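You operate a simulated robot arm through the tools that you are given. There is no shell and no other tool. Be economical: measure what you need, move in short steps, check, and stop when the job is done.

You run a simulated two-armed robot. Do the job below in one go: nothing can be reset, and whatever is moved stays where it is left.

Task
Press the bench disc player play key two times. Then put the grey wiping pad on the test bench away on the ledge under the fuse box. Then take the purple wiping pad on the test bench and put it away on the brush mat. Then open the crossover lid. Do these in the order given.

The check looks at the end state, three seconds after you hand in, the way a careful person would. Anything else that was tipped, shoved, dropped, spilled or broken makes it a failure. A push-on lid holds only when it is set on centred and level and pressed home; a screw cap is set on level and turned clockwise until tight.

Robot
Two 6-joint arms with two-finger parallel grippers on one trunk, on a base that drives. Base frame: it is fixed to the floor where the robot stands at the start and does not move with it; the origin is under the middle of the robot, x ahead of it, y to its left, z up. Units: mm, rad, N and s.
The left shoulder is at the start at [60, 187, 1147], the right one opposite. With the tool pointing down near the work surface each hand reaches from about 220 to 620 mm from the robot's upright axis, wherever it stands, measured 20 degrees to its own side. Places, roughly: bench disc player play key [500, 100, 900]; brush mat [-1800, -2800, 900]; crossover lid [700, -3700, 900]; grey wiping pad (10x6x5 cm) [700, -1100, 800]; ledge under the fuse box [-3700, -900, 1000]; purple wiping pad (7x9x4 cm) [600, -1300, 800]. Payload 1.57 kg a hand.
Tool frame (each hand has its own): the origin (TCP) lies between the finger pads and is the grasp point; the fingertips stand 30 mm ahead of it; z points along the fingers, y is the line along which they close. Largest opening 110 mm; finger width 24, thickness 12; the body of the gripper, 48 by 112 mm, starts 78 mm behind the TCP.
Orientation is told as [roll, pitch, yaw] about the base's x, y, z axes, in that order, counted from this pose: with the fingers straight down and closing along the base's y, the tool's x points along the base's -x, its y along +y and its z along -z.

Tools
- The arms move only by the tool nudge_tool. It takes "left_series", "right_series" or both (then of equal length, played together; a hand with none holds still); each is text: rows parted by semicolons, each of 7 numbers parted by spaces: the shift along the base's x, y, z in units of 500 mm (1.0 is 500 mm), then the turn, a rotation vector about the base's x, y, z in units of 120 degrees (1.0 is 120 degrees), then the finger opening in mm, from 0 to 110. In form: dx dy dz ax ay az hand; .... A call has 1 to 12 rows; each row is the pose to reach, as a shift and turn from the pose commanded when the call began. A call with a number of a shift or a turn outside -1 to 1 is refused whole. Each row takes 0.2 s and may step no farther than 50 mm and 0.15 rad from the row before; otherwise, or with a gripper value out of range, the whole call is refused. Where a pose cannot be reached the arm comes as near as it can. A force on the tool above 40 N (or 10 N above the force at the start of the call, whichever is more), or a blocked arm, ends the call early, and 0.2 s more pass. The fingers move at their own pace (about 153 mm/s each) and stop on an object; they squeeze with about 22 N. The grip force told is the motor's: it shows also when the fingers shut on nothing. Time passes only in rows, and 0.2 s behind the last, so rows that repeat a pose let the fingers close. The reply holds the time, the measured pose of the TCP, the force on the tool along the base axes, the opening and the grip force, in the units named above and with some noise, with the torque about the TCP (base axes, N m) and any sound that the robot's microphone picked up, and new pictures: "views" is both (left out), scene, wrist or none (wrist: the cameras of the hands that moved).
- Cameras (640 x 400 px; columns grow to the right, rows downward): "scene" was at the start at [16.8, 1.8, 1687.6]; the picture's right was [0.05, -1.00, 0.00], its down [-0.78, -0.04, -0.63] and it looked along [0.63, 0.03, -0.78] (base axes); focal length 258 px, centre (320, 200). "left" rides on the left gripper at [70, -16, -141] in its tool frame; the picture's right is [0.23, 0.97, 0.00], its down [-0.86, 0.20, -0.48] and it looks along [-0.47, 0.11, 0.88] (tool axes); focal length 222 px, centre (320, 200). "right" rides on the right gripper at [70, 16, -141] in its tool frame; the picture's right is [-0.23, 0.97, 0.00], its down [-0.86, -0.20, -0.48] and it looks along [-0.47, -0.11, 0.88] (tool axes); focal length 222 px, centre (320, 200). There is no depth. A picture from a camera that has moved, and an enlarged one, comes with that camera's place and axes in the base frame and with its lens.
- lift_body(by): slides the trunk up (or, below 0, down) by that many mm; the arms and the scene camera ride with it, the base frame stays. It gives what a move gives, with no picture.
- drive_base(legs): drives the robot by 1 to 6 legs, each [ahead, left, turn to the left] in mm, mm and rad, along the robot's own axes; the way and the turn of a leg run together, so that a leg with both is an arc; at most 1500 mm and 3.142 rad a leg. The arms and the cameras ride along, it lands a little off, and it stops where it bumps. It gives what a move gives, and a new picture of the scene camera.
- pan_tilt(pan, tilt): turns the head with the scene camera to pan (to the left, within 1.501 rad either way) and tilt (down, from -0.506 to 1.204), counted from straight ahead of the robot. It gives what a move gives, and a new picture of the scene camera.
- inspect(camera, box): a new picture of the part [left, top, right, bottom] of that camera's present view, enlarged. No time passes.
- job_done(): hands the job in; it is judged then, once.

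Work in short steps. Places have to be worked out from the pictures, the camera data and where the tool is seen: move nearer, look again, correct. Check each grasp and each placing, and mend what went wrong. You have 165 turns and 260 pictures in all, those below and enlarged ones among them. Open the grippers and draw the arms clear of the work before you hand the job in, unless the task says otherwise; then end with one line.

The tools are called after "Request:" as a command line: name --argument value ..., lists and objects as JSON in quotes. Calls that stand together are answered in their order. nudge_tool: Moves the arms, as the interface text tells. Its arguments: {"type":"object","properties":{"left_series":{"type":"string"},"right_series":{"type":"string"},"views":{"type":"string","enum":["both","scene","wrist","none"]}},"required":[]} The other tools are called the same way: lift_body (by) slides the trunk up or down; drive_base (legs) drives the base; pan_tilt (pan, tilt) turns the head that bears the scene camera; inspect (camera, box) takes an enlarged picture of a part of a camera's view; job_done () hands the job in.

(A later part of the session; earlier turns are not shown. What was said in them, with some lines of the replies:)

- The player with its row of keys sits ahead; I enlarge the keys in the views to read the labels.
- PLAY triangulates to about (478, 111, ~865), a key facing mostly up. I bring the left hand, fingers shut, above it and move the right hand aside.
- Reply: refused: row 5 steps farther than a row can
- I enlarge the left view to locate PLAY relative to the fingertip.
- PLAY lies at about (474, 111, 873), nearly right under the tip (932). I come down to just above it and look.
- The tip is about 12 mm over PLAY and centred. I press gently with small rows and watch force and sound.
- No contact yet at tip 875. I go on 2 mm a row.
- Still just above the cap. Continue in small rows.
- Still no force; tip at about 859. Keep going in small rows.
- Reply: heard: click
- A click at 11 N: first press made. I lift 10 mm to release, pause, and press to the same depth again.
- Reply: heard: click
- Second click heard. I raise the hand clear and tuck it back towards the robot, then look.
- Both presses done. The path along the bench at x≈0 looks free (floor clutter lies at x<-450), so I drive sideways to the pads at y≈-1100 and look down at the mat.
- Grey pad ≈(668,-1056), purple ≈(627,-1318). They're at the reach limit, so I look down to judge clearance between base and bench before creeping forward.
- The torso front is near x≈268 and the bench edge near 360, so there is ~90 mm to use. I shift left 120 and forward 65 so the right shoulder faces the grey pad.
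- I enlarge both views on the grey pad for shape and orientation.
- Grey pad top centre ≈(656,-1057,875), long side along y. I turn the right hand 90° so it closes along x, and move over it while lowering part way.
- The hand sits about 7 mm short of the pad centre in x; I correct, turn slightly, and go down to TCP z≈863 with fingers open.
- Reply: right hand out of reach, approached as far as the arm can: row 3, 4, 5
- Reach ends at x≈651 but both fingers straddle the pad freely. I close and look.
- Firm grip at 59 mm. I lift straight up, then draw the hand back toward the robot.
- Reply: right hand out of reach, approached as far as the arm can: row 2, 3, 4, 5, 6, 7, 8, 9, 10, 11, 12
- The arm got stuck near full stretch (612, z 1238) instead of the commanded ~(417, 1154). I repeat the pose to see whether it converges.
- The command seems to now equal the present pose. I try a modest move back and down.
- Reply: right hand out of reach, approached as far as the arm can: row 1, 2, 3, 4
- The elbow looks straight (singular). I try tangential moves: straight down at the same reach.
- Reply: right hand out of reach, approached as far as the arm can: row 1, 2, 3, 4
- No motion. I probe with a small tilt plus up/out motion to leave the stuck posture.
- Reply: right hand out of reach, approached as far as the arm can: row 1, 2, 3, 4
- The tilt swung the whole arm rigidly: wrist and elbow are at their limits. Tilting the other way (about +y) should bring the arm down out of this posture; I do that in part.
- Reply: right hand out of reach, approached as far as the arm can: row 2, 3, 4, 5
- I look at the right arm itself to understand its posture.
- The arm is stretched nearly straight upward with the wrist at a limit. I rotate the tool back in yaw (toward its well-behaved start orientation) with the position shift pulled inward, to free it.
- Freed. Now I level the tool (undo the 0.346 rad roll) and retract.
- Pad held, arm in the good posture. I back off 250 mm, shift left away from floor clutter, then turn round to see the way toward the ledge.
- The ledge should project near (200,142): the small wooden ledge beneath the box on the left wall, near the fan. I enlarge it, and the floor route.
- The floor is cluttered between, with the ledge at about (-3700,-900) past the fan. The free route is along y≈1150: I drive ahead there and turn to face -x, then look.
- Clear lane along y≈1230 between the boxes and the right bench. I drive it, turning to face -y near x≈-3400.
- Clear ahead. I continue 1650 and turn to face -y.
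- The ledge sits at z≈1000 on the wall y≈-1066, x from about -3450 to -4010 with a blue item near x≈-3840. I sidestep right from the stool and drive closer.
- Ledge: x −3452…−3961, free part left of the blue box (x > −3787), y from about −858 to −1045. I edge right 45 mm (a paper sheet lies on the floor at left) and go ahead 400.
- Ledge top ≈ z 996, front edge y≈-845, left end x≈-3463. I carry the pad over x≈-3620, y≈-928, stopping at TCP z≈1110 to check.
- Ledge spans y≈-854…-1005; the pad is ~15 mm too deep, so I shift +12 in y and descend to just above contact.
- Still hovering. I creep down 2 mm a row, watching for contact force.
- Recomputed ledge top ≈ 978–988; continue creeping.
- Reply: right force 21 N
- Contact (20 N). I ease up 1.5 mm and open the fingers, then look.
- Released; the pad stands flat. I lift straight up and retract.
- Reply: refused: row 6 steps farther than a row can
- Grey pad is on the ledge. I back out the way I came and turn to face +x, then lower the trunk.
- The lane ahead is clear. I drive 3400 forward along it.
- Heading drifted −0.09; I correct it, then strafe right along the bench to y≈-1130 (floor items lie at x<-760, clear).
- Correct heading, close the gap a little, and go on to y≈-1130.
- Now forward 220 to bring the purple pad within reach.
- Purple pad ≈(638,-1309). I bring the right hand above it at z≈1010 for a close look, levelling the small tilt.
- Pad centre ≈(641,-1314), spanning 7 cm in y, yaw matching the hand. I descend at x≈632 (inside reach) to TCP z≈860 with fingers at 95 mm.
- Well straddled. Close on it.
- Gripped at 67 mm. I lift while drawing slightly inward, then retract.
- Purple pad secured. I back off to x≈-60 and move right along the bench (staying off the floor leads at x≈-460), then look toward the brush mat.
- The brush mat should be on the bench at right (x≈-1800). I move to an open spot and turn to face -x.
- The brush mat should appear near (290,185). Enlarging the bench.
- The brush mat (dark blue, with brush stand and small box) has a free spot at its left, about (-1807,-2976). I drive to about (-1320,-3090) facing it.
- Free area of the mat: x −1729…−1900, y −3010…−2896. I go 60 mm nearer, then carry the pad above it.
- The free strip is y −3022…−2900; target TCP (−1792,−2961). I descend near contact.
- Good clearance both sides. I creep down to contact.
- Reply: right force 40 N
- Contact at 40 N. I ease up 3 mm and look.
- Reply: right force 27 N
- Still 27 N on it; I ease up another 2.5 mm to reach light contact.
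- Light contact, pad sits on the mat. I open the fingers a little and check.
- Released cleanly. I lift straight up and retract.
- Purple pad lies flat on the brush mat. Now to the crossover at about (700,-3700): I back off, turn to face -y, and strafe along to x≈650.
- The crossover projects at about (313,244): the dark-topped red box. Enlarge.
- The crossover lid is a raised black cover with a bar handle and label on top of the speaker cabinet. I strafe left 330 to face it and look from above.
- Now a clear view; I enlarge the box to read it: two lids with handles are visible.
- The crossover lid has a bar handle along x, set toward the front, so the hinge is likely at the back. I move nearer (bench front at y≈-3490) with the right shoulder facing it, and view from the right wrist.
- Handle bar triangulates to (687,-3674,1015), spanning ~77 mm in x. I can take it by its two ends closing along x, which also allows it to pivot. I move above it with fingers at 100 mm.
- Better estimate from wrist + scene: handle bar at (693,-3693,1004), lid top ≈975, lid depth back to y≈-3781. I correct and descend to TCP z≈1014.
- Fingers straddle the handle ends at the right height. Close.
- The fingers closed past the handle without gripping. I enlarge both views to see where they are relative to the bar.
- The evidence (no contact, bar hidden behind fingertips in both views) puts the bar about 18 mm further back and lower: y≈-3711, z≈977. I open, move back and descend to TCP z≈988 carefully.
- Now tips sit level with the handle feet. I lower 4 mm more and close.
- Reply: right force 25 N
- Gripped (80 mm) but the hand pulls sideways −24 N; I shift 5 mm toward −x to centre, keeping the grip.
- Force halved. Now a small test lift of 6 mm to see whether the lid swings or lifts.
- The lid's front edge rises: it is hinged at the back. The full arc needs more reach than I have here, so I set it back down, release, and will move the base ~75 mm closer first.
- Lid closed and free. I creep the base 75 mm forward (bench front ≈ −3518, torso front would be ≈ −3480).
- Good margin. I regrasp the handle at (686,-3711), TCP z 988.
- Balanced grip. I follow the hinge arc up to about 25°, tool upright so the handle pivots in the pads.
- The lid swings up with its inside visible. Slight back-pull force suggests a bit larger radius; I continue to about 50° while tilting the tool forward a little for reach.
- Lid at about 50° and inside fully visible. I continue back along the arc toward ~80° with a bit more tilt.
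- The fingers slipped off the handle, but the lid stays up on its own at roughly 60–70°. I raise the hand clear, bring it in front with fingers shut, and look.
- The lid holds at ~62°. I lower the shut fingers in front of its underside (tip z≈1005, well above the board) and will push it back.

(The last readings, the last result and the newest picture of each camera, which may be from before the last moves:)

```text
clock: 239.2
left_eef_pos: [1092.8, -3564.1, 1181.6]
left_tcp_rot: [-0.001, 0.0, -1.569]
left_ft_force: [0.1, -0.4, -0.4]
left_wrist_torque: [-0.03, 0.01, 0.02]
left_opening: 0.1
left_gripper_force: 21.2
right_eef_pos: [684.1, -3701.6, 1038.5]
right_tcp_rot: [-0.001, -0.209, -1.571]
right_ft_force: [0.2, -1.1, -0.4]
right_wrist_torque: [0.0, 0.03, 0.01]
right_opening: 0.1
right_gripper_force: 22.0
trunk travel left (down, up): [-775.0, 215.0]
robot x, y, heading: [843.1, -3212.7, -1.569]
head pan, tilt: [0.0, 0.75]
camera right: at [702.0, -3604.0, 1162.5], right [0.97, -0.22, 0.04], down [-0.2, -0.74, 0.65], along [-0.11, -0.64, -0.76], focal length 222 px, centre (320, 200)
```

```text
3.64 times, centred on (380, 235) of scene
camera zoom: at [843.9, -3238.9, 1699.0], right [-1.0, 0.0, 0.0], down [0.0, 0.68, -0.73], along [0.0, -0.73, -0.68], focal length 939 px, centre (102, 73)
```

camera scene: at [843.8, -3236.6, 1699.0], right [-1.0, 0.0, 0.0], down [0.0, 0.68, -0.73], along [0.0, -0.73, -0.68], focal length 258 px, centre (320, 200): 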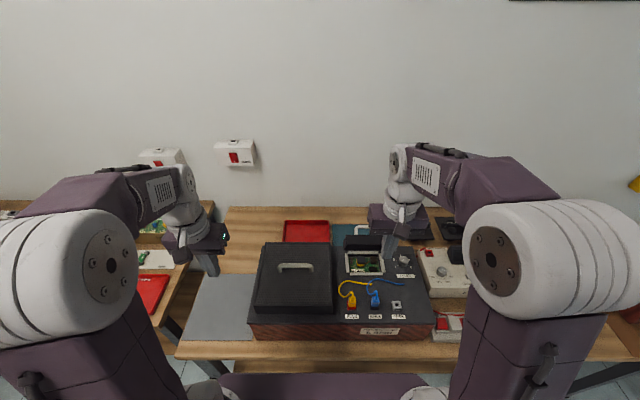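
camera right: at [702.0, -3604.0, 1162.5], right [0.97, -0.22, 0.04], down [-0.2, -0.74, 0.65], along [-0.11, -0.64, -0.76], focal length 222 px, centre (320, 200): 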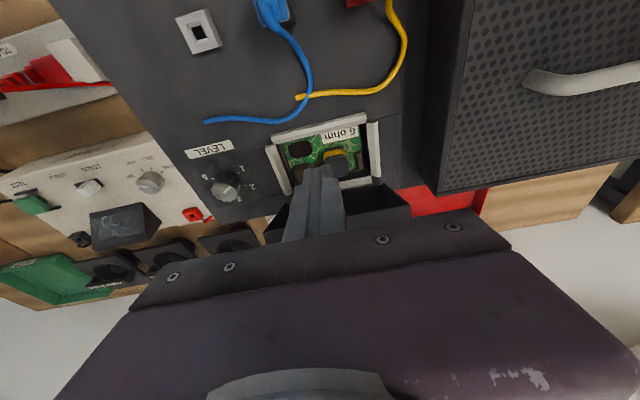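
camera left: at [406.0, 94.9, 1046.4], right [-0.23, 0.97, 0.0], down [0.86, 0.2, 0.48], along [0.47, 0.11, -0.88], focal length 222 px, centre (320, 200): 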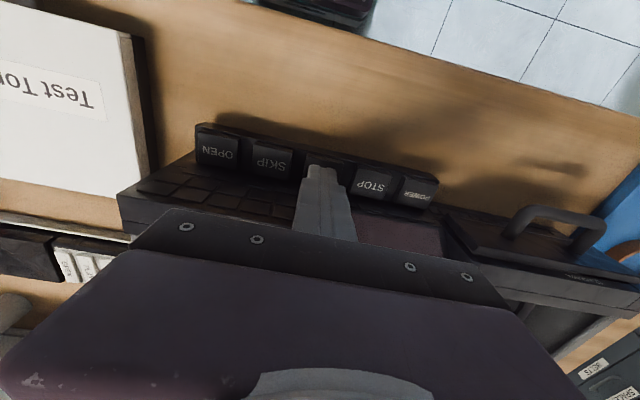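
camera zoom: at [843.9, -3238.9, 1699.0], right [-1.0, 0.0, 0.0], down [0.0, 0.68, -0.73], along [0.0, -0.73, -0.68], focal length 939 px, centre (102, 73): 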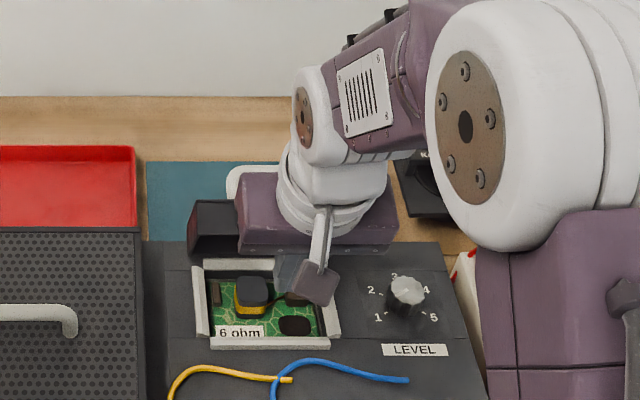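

In position. I push back in small rows, watching force.

Request:
nudge_tool --right_series "0 -0.03 0 0 0 0 0; 0 -0.06 0 0 0 0 0; 0 -0.08 0 0 0 0 0; 0 -0.1 0 0 0 0 0; 0 -0.12 0 0 0 0 0; 0 -0.14 0 0 0 0 0" --views "wrist"

Request:
inspect --camera "scene" --box '[320, 180, 440, 290]'

```text
clock: 240.6
left_eef_pos: [1091.9, -3563.8, 1181.5]
left_tcp_rot: [0.0, 0.0, -1.569]
left_ft_force: [-1.1, 0.2, -0.6]
left_wrist_torque: [-0.01, 0.0, -0.04]
left_opening: 0.1
left_gripper_force: 21.7
right_eef_pos: [686.6, -3772.9, 1037.5]
right_tcp_rot: [-0.002, -0.207, -1.572]
right_ft_force: [0.0, 0.1, 0.3]
right_wrist_torque: [0.0, -0.01, 0.0]
right_opening: 0.0
right_gripper_force: 21.0
trunk travel left (down, up): [-775.0, 215.0]
robot x, y, heading: [841.8, -3212.7, -1.568]
head pan, tilt: [0.0, 0.75]
camera right: at [704.4, -3675.4, 1161.9], right [0.97, -0.22, 0.04], down [-0.2, -0.74, 0.65], along [-0.11, -0.64, -0.76], focal length 222 px, centre (320, 200)
```

right: 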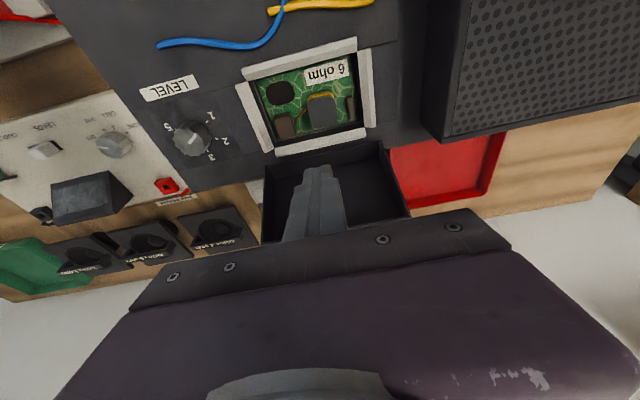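

```text
3.64 times, centred on (380, 235) of scene
camera zoom: at [844.0, -3238.4, 1698.9], right [-1.0, 0.0, 0.0], down [0.0, 0.68, -0.73], along [0.0, -0.73, -0.68], focal length 939 px, centre (102, 73)
```

zoom: 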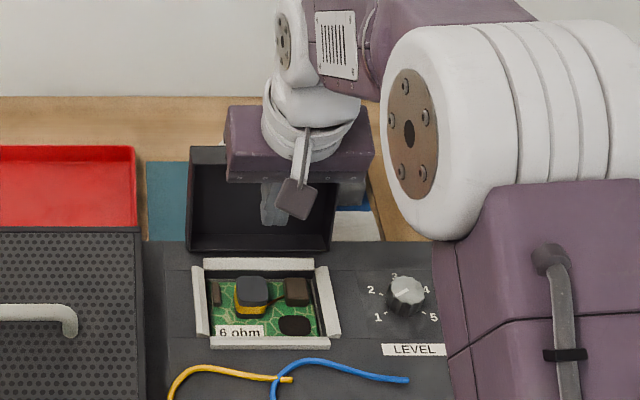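

The lid has swung past vertical (~110°) and rests open. I withdraw the hand forward and up, then check.

Request:
nudge_tool --right_series "0 0.05 0.02 0 0 0 0; 0 0.1 0.08 0 0 0 0; 0 0.13 0.17 0.04 0 0 0; 0 0.17 0.25 0.08 0 0 0; 0 0.22 0.32 0.1 0 0 0; 0 0.3 0.34 0.1 0 0 0; -0.02 0.38 0.34 0.1 0 0 0; -0.04 0.46 0.34 0.1 0 0 0; -0.06 0.52 0.34 0.1 0 0 0" --views "both"

Request:
drive_base --legs '[[-150, 0, 0]]'

Request:
inspect --camera "scene" --box '[240, 160, 440, 290]'

```text
clock: 242.6
left_eef_pos: [1091.8, -3562.1, 1182.3]
left_tcp_rot: [0.001, -0.001, -1.571]
left_ft_force: [-0.1, 0.1, -0.7]
left_wrist_torque: [-0.02, 0.0, -0.03]
left_opening: 0.0
left_gripper_force: 21.5
right_eef_pos: [657.8, -3513.1, 1209.2]
right_tcp_rot: [-0.001, 0.0, -1.572]
right_ft_force: [-0.2, 0.1, 0.8]
right_wrist_torque: [-0.02, -0.01, 0.01]
right_opening: 0.2
right_gripper_force: 22.0
trunk travel left (down, up): [-775.0, 215.0]
robot x, y, heading: [837.7, -3213.6, -1.568]
head pan, tilt: [0.0, 0.75]
camera scene: at [843.8, -3236.0, 1699.0], right [-1.0, 0.0, 0.0], down [0.0, 0.68, -0.73], along [0.0, -0.73, -0.68], focal length 258 px, centre (320, 200)
camera right: at [675.7, -3442.6, 1350.5], right [0.97, -0.23, 0.0], down [-0.2, -0.85, 0.48], along [-0.11, -0.47, -0.88], focal length 222 px, centre (320, 200)
```

scene: 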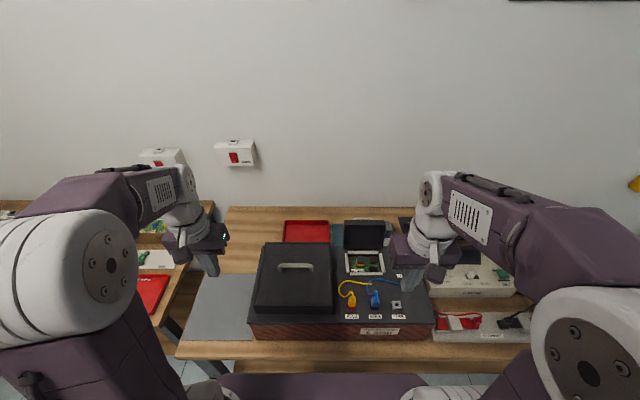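
right: 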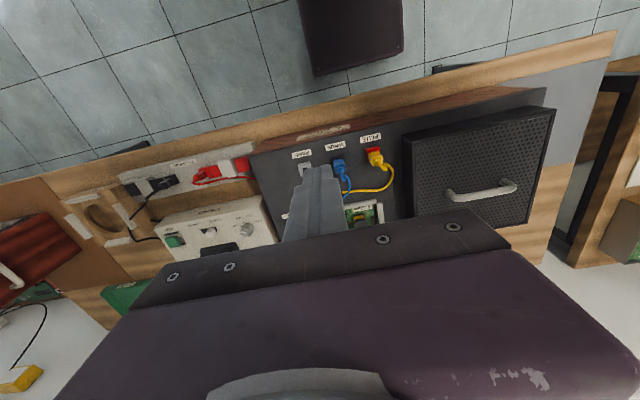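

```text
clock: 244.0
left_eef_pos: [1089.6, -3414.3, 1179.7]
left_tcp_rot: [0.001, 0.002, -1.575]
left_ft_force: [0.8, 0.0, 0.2]
left_wrist_torque: [0.02, -0.01, -0.02]
left_opening: 0.0
left_gripper_force: 20.9
right_eef_pos: [656.5, -3363.0, 1208.0]
right_tcp_rot: [-0.001, 0.003, -1.577]
right_ft_force: [-0.1, -0.4, 0.5]
right_wrist_torque: [0.03, 0.02, 0.02]
right_opening: 0.0
right_gripper_force: 21.4
trunk travel left (down, up): [-775.0, 215.0]
robot x, y, heading: [845.6, -3061.7, -1.57]
head pan, tilt: [0.0, 0.75]
camera scene: at [844.0, -3088.5, 1698.9], right [-1.0, 0.0, 0.0], down [0.0, 0.68, -0.73], along [0.0, -0.73, -0.68], focal length 258 px, centre (320, 200)
```

scene: 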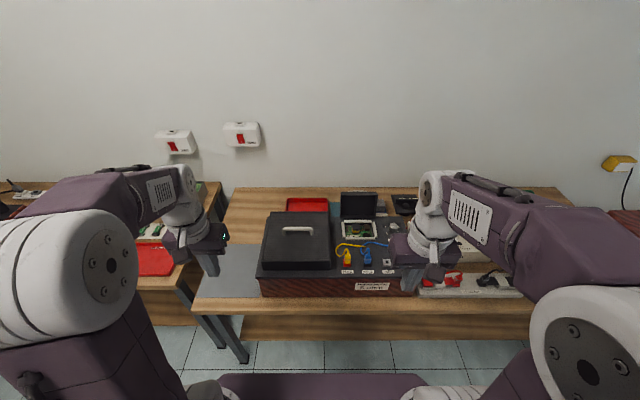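

```text
3.08 times, centred on (340, 225) of scene
camera zoom: at [844.0, -3088.5, 1698.9], right [-1.0, 0.0, 0.0], down [0.0, 0.68, -0.73], along [0.0, -0.73, -0.68], focal length 795 px, centre (258, 123)
```

zoom: 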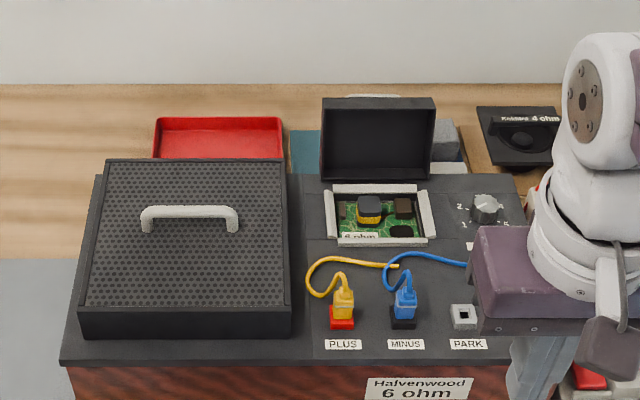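

The lid stands open and nothing else was disturbed. I open both grippers clear of the work and hand in.

Request:
nudge_tool --left_series "0 0.02 0 0 0 0 40; 0 0.04 0.0 0 0 0 80; 0 0.04 0 0 0 0 80" --right_series "0 0.02 0 0 0 0 40; 0 0.04 0 0 0 0 80; 0 0.04 0 0 0 0 80" --views "scene"

```text
clock: 244.8
left_eef_pos: [1091.5, -3390.7, 1180.9]
left_tcp_rot: [0.001, -0.001, -1.574]
left_ft_force: [0.4, 0.0, -0.8]
left_wrist_torque: [0.01, 0.0, 0.01]
left_opening: 79.9
left_gripper_force: 0.0
right_eef_pos: [657.5, -3340.0, 1208.7]
right_tcp_rot: [-0.002, 0.003, -1.576]
right_ft_force: [-1.0, 0.0, 0.1]
right_wrist_torque: [-0.02, 0.01, 0.0]
right_opening: 80.2
right_gripper_force: 0.1
trunk travel left (down, up): [-775.0, 215.0]
robot x, y, heading: [843.8, -3057.7, -1.574]
head pan, tilt: [0.0, 0.75]
camera scene: at [844.0, -3084.4, 1699.0], right [-1.0, 0.0, 0.0], down [0.0, 0.68, -0.73], along [0.0, -0.73, -0.68], focal length 258 px, centre (320, 200)
```

scene: 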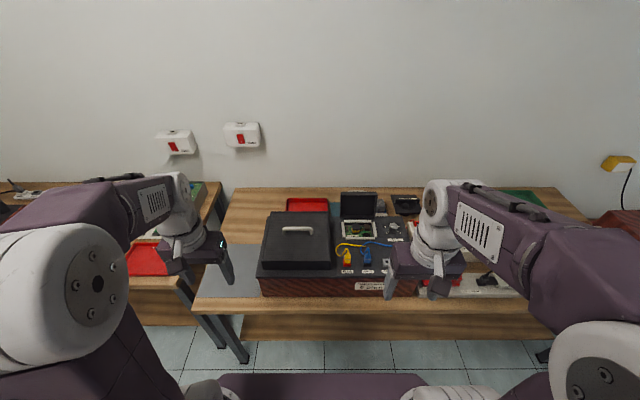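

All four parts are done and the arms are clear; I hand in.

Request:
job_done

```text
The job is handed in.
```

I did all four parts in order: play pressed twice (two clicks heard), the grey pad on the ledge under the fuse box, the purple pad on the brush mat, and the crossover lid open and holding past vertical.
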